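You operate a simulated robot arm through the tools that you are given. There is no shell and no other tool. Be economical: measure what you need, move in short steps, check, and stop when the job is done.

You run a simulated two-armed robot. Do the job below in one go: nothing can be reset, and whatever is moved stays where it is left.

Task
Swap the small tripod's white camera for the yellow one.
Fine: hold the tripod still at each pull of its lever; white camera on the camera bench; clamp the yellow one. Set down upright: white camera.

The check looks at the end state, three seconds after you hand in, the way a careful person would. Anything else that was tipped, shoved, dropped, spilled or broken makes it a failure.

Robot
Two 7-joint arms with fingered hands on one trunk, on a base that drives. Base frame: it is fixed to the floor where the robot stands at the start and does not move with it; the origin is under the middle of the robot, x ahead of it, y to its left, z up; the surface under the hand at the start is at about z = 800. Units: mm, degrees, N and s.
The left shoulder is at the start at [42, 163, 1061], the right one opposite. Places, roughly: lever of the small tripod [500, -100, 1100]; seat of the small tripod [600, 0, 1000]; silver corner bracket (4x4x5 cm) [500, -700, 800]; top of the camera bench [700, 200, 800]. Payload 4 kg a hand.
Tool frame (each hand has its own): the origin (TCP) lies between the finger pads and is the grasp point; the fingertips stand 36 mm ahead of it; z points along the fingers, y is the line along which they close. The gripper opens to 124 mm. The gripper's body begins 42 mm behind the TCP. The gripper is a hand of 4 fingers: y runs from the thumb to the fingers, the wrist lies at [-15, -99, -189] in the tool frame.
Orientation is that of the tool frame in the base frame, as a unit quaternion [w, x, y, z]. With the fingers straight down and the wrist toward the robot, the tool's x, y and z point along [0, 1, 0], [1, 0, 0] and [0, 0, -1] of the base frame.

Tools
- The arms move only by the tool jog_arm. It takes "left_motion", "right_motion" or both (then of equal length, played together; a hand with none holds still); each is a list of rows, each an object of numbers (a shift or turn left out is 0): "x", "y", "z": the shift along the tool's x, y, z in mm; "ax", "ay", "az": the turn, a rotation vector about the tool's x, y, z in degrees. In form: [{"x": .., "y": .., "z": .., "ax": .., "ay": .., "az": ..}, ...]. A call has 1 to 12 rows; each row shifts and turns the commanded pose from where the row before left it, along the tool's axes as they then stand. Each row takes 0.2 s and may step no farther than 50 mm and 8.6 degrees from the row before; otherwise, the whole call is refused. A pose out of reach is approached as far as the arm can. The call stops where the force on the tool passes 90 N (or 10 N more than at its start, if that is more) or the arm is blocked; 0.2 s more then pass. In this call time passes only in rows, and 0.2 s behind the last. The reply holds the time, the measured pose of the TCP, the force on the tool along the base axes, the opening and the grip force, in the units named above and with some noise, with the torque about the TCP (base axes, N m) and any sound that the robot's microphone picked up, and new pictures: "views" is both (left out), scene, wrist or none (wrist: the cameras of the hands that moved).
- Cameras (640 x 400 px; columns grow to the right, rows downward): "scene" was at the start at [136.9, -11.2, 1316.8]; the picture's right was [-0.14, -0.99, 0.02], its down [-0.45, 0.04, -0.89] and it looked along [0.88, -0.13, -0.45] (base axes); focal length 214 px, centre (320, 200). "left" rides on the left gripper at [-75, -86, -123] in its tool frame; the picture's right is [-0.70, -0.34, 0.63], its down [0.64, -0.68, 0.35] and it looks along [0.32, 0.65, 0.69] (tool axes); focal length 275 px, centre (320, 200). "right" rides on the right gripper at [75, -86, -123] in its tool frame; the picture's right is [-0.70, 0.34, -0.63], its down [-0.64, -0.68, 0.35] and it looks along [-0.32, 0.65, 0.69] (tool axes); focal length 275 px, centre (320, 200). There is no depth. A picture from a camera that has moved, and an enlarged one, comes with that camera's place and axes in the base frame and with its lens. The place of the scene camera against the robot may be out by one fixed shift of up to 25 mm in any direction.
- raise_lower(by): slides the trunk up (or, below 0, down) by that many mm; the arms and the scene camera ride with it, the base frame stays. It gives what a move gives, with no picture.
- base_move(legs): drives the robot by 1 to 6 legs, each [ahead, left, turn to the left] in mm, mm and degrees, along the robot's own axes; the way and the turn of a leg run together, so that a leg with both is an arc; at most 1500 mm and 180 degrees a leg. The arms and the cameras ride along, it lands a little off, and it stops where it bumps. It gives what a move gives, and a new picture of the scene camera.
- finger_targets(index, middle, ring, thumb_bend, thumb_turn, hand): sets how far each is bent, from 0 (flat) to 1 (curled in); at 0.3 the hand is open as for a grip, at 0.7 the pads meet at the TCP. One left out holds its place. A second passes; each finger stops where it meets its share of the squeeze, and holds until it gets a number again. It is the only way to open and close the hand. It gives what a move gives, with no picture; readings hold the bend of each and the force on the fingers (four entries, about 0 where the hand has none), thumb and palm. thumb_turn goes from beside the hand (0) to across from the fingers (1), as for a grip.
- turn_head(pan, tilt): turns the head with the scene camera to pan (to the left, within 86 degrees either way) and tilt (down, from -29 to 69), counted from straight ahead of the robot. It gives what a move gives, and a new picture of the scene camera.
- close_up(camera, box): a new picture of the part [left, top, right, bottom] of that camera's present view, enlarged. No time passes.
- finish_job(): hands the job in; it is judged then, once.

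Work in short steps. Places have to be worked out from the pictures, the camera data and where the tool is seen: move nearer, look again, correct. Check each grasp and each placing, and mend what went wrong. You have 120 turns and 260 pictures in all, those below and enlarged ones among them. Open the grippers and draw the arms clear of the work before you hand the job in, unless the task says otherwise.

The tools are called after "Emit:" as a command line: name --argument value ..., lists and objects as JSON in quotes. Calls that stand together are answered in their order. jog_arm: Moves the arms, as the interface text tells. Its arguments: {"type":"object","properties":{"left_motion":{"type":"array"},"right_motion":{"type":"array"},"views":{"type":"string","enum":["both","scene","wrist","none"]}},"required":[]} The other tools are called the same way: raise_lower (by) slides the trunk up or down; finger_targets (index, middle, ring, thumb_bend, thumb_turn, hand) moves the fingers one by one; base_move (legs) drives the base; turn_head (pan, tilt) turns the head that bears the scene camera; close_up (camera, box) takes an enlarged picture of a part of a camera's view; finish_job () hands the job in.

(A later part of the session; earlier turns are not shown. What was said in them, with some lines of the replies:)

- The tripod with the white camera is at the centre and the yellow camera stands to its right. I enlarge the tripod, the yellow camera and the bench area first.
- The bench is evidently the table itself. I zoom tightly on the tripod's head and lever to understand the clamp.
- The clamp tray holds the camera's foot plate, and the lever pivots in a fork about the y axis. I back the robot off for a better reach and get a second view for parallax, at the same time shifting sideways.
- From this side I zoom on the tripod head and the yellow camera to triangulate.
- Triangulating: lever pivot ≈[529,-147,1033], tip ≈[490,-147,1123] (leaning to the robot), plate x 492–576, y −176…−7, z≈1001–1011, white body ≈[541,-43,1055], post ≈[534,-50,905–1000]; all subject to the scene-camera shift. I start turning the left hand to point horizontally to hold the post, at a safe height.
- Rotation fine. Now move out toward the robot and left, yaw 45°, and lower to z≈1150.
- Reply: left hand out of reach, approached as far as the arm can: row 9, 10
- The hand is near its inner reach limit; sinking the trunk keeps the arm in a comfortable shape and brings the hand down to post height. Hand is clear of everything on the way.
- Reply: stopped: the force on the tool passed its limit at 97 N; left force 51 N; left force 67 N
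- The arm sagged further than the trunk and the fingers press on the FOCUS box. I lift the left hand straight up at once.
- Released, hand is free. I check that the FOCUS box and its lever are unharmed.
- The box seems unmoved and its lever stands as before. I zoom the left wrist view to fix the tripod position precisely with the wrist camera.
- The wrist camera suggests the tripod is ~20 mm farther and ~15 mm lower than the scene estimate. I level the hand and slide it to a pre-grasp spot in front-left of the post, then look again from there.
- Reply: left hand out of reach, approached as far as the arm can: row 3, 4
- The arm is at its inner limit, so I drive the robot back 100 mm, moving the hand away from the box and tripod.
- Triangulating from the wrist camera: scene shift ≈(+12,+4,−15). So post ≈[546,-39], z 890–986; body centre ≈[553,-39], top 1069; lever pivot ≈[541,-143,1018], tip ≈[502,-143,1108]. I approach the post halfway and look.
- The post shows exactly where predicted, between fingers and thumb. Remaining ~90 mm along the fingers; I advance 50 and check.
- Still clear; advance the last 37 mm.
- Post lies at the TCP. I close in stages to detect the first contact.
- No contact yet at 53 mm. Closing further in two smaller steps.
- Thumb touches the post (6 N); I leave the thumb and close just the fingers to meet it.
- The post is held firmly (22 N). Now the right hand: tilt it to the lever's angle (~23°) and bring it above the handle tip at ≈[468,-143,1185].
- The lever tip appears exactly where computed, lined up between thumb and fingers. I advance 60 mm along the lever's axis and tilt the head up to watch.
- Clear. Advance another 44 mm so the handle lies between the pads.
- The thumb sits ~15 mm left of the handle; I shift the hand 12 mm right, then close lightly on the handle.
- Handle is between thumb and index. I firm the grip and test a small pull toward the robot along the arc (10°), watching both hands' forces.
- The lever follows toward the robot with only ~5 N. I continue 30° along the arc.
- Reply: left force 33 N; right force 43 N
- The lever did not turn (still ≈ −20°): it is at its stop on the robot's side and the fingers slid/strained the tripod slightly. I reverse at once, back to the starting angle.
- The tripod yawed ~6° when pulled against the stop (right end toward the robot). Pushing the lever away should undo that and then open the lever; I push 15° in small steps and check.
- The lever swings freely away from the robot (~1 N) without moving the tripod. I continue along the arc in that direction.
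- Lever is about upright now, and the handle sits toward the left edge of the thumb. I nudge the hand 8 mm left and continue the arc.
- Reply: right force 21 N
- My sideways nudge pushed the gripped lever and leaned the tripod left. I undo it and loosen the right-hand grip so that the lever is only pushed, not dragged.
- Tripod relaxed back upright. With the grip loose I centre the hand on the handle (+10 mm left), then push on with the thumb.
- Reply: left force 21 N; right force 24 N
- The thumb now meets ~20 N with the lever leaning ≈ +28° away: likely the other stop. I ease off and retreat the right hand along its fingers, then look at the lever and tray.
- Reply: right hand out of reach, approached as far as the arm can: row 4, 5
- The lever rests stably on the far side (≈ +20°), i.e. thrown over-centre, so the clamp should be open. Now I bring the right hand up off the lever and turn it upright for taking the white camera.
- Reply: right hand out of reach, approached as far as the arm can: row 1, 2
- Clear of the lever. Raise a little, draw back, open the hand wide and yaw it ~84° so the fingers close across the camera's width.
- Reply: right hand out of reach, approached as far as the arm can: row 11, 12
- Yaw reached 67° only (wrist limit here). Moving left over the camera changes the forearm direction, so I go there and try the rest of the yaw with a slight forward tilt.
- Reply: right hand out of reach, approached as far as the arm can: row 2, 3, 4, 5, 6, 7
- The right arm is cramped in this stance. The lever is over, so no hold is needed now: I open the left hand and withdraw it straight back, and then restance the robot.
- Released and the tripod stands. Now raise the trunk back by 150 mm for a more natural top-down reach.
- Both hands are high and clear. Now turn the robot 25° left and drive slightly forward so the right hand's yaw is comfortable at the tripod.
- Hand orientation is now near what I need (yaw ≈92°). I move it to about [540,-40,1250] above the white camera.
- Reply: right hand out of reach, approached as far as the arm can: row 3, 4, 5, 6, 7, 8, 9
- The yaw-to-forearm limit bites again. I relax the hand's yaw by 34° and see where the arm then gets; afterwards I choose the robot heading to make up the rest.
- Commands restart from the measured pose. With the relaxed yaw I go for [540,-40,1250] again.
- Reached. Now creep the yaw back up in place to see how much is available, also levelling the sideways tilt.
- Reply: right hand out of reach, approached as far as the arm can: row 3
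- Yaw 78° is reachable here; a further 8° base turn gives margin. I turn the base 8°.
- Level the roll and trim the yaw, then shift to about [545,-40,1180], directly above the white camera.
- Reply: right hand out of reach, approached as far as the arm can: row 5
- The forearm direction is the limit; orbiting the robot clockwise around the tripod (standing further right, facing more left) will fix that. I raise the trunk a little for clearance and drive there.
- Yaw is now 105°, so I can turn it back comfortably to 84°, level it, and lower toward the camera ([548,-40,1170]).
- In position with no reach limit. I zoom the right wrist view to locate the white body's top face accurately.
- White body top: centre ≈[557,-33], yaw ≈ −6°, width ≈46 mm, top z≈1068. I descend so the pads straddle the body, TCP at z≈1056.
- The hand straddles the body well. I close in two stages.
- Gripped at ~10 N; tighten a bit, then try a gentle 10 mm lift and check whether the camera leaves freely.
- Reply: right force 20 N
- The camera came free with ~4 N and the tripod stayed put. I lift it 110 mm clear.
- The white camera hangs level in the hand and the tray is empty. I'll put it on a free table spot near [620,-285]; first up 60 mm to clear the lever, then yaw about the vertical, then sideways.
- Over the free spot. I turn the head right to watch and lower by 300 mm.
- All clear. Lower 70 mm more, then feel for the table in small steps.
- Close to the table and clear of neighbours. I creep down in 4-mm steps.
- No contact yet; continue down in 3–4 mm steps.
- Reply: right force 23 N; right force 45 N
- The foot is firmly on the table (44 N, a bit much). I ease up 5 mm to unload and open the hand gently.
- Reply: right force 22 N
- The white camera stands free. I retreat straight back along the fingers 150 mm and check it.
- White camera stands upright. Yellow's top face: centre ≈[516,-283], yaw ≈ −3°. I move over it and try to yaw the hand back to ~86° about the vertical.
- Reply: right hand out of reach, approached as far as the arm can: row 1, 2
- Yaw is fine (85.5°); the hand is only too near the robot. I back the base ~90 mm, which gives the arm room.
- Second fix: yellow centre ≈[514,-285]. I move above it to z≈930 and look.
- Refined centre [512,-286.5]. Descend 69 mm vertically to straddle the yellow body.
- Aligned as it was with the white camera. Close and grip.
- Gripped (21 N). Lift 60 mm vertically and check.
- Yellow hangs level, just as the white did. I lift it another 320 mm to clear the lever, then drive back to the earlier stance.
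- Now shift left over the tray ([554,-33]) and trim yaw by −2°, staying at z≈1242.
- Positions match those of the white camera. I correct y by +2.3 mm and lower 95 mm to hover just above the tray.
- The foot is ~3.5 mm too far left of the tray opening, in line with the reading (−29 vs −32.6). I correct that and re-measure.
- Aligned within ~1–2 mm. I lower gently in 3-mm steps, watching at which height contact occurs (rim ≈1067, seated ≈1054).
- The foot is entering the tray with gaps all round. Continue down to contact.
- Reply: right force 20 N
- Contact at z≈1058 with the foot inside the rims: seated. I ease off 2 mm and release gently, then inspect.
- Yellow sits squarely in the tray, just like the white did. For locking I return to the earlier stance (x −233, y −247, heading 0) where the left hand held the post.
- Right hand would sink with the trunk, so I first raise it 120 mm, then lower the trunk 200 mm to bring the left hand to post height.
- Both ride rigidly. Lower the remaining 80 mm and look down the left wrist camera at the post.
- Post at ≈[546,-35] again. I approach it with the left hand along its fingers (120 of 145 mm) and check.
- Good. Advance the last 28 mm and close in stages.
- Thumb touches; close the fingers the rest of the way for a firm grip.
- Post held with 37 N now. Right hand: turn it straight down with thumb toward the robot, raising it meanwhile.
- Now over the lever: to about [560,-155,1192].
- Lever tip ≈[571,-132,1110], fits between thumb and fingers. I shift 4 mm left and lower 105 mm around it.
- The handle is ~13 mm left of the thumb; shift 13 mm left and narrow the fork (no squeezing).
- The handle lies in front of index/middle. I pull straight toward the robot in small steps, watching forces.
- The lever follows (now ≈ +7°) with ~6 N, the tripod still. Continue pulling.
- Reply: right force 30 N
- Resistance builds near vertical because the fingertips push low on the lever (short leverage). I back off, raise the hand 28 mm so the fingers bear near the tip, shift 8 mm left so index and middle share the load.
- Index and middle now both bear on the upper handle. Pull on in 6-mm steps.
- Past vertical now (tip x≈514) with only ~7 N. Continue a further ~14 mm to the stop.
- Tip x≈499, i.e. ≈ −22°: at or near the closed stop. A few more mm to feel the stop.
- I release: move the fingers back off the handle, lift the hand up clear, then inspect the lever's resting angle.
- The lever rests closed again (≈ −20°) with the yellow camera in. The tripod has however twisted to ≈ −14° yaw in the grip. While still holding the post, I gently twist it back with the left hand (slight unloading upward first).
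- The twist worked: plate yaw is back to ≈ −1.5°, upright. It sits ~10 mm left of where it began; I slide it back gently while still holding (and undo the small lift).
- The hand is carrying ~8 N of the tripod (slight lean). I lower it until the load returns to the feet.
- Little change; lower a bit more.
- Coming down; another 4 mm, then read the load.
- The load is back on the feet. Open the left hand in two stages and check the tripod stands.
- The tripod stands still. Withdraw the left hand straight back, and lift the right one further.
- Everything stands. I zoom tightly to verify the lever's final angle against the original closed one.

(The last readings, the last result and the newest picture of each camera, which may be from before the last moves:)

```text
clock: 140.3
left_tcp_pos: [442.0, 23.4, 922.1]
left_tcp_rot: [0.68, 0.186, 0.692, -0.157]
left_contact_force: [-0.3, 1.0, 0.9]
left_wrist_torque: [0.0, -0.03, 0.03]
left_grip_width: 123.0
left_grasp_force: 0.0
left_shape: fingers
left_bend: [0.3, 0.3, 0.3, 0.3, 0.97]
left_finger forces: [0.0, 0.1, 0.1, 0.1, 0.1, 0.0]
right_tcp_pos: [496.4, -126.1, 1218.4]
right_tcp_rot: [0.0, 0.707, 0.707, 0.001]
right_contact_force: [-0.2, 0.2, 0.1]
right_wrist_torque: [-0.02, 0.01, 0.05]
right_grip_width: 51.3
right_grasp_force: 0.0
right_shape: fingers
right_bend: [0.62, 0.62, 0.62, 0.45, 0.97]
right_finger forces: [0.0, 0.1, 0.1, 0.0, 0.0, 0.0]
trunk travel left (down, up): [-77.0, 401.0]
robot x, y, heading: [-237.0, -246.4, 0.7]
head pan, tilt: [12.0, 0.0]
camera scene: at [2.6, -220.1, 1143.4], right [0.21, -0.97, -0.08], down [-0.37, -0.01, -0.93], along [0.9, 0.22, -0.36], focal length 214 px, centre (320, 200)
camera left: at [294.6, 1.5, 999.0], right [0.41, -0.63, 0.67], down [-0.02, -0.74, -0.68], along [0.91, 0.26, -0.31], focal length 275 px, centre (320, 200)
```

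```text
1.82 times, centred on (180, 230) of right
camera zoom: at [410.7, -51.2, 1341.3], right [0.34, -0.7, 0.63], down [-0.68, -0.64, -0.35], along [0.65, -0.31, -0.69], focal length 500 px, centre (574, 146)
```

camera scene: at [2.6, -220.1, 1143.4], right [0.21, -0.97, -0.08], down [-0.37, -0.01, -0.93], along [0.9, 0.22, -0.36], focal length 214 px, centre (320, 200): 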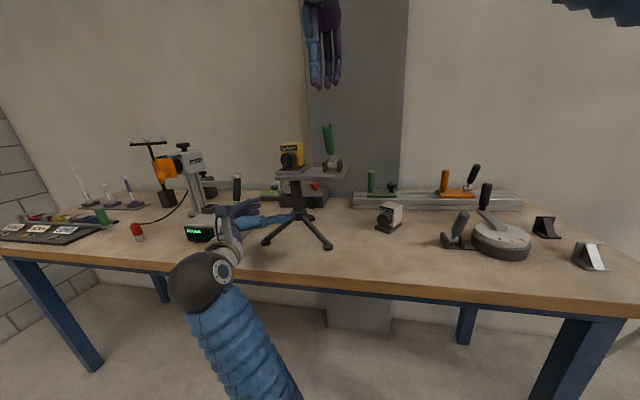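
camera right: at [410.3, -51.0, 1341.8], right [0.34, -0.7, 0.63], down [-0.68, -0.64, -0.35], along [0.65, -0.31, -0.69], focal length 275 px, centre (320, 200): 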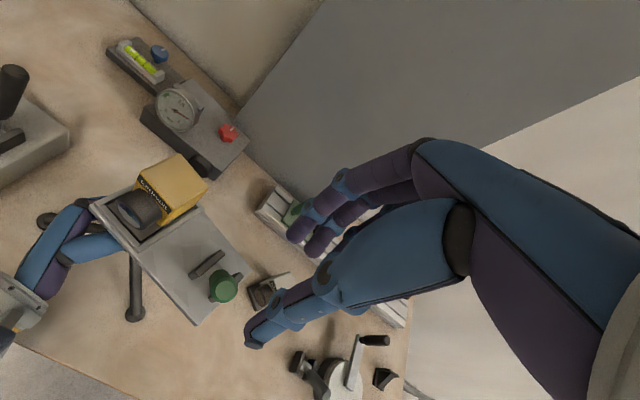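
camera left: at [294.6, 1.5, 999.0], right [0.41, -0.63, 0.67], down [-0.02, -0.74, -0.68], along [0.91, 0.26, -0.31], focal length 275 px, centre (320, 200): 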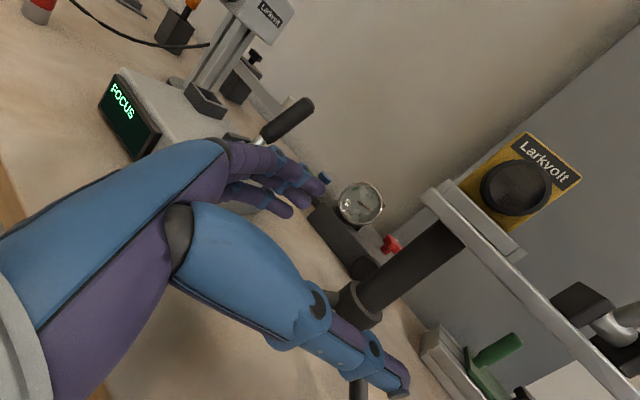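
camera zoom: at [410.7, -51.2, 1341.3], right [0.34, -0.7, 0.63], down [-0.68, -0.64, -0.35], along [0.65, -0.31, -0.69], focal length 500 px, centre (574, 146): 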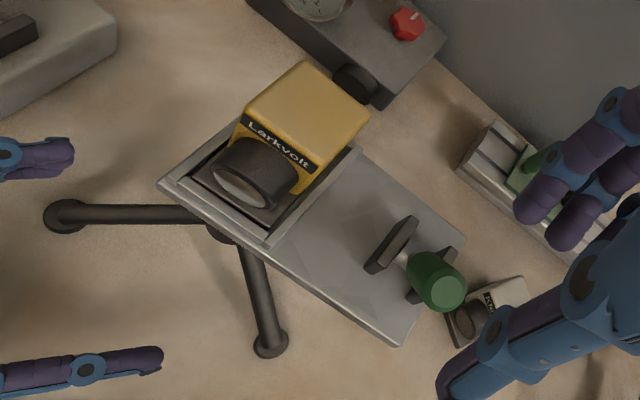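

The right camera gives tip −39 mm from the pivot in x over ~93 mm height, i.e. ≈ −22.5°, identical to the original closed position. I open the right hand and back the robot away from the table.

Emit:
finger_targets --hand "right" --index 0.3 --middle 0.3 --ring 0.3 --thumb_bend 0.3

Emit:
base_move --legs '[[-300, 0, 0]]'

Emit:
close_up --camera "scene" --box '[200, 100, 520, 260]'

```text
clock: 141.3
left_tcp_pos: [444.2, 24.0, 925.8]
left_tcp_rot: [0.682, 0.184, 0.69, -0.158]
left_contact_force: [0.1, -0.3, -0.3]
left_wrist_torque: [-0.01, 0.02, -0.01]
left_grip_width: 122.9
left_grasp_force: 0.0
left_shape: fingers
left_bend: [0.3, 0.3, 0.3, 0.3, 0.97]
left_finger forces: [0.0, 0.0, 0.1, 0.0, 0.1, 0.1]
right_tcp_pos: [497.0, -126.6, 1220.0]
right_tcp_rot: [-0.001, 0.708, 0.707, 0.002]
right_contact_force: [0.4, -0.6, -0.2]
right_wrist_torque: [0.02, 0.01, 0.02]
right_grip_width: 122.9
right_grasp_force: 0.1
right_shape: fingers
right_bend: [0.3, 0.3, 0.3, 0.3, 0.97]
right_finger forces: [0.0, 0.0, 0.0, 0.0, 0.0, 0.0]
trunk travel left (down, up): [-77.0, 401.0]
robot x, y, heading: [-235.5, -248.3, 1.3]
head pan, tilt: [12.0, 0.0]
```

```text
clock: 143.4
left_tcp_pos: [140.4, 18.0, 929.2]
left_tcp_rot: [0.683, 0.183, 0.689, -0.159]
left_contact_force: [0.5, 0.0, 0.9]
left_wrist_torque: [0.05, 0.02, 0.02]
left_grip_width: 123.2
left_grasp_force: 0.0
left_shape: fingers
left_bend: [0.3, 0.3, 0.3, 0.3, 0.97]
left_finger forces: [0.0, 0.0, 0.0, 0.0, 0.1, 0.0]
right_tcp_pos: [192.8, -132.7, 1220.8]
right_tcp_rot: [0.0, 0.707, 0.707, 0.002]
right_contact_force: [0.0, 0.1, 0.4]
right_wrist_torque: [0.0, 0.0, 0.02]
right_grip_width: 123.3
right_grasp_force: 0.0
right_shape: fingers
right_bend: [0.3, 0.3, 0.3, 0.3, 0.97]
right_finger forces: [0.0, 0.0, 0.0, 0.0, 0.0, 0.0]
trunk travel left (down, up): [-77.0, 401.0]
robot x, y, heading: [-539.9, -252.4, 1.2]
head pan, tilt: [12.0, 0.0]
camera scene: at [-301.1, -225.8, 1143.6], right [0.21, -0.97, -0.08], down [-0.37, -0.01, -0.93], along [0.9, 0.22, -0.36], focal length 214 px, centre (320, 200)
```

scene: 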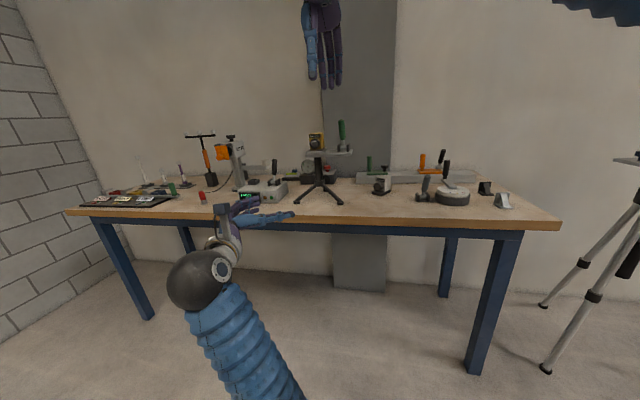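

```text
2.00 times, centred on (360, 180) of scene
camera zoom: at [-301.1, -225.8, 1143.6], right [0.21, -0.97, -0.08], down [-0.37, -0.01, -0.93], along [0.9, 0.22, -0.36], focal length 429 px, centre (240, 240)
```

zoom: 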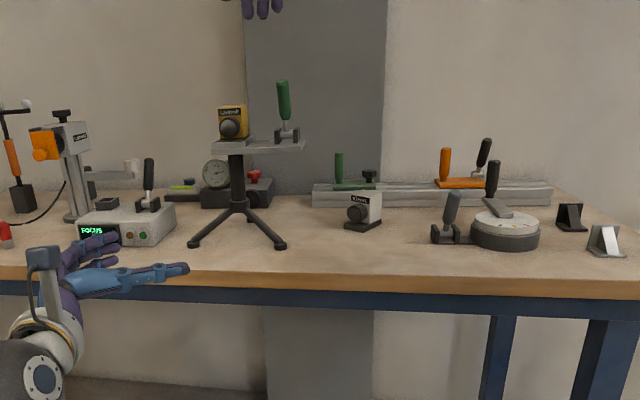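

All objects stand in order: yellow camera locked on the tripod with the lever closed, white camera upright on the bench, hands open and clear. Handing in.

Emit:
finish_job

```text
The job is handed in.
```

I swapped the cameras. The yellow one is on the small tripod with the lever back at its original closed angle, and the white one stands upright on the bench. I did not tug the yellow camera to test the clamp.

- **Tripod hold:** my left hand held the tripod's post for both lever pulls, but the tripod was not fully still. It twisted about 6° at the first pull and about 8° more at the second. I turned it back to within about 2° of its original angle; it may stand up to about 10 mm from where it began.
- **FOCUS box:** early on, the left hand pressed down on it, tripping the force stop at 97 N. It looked unmoved afterwards, with its lever as before.

Both hands are open and the robot has backed away from the bench.
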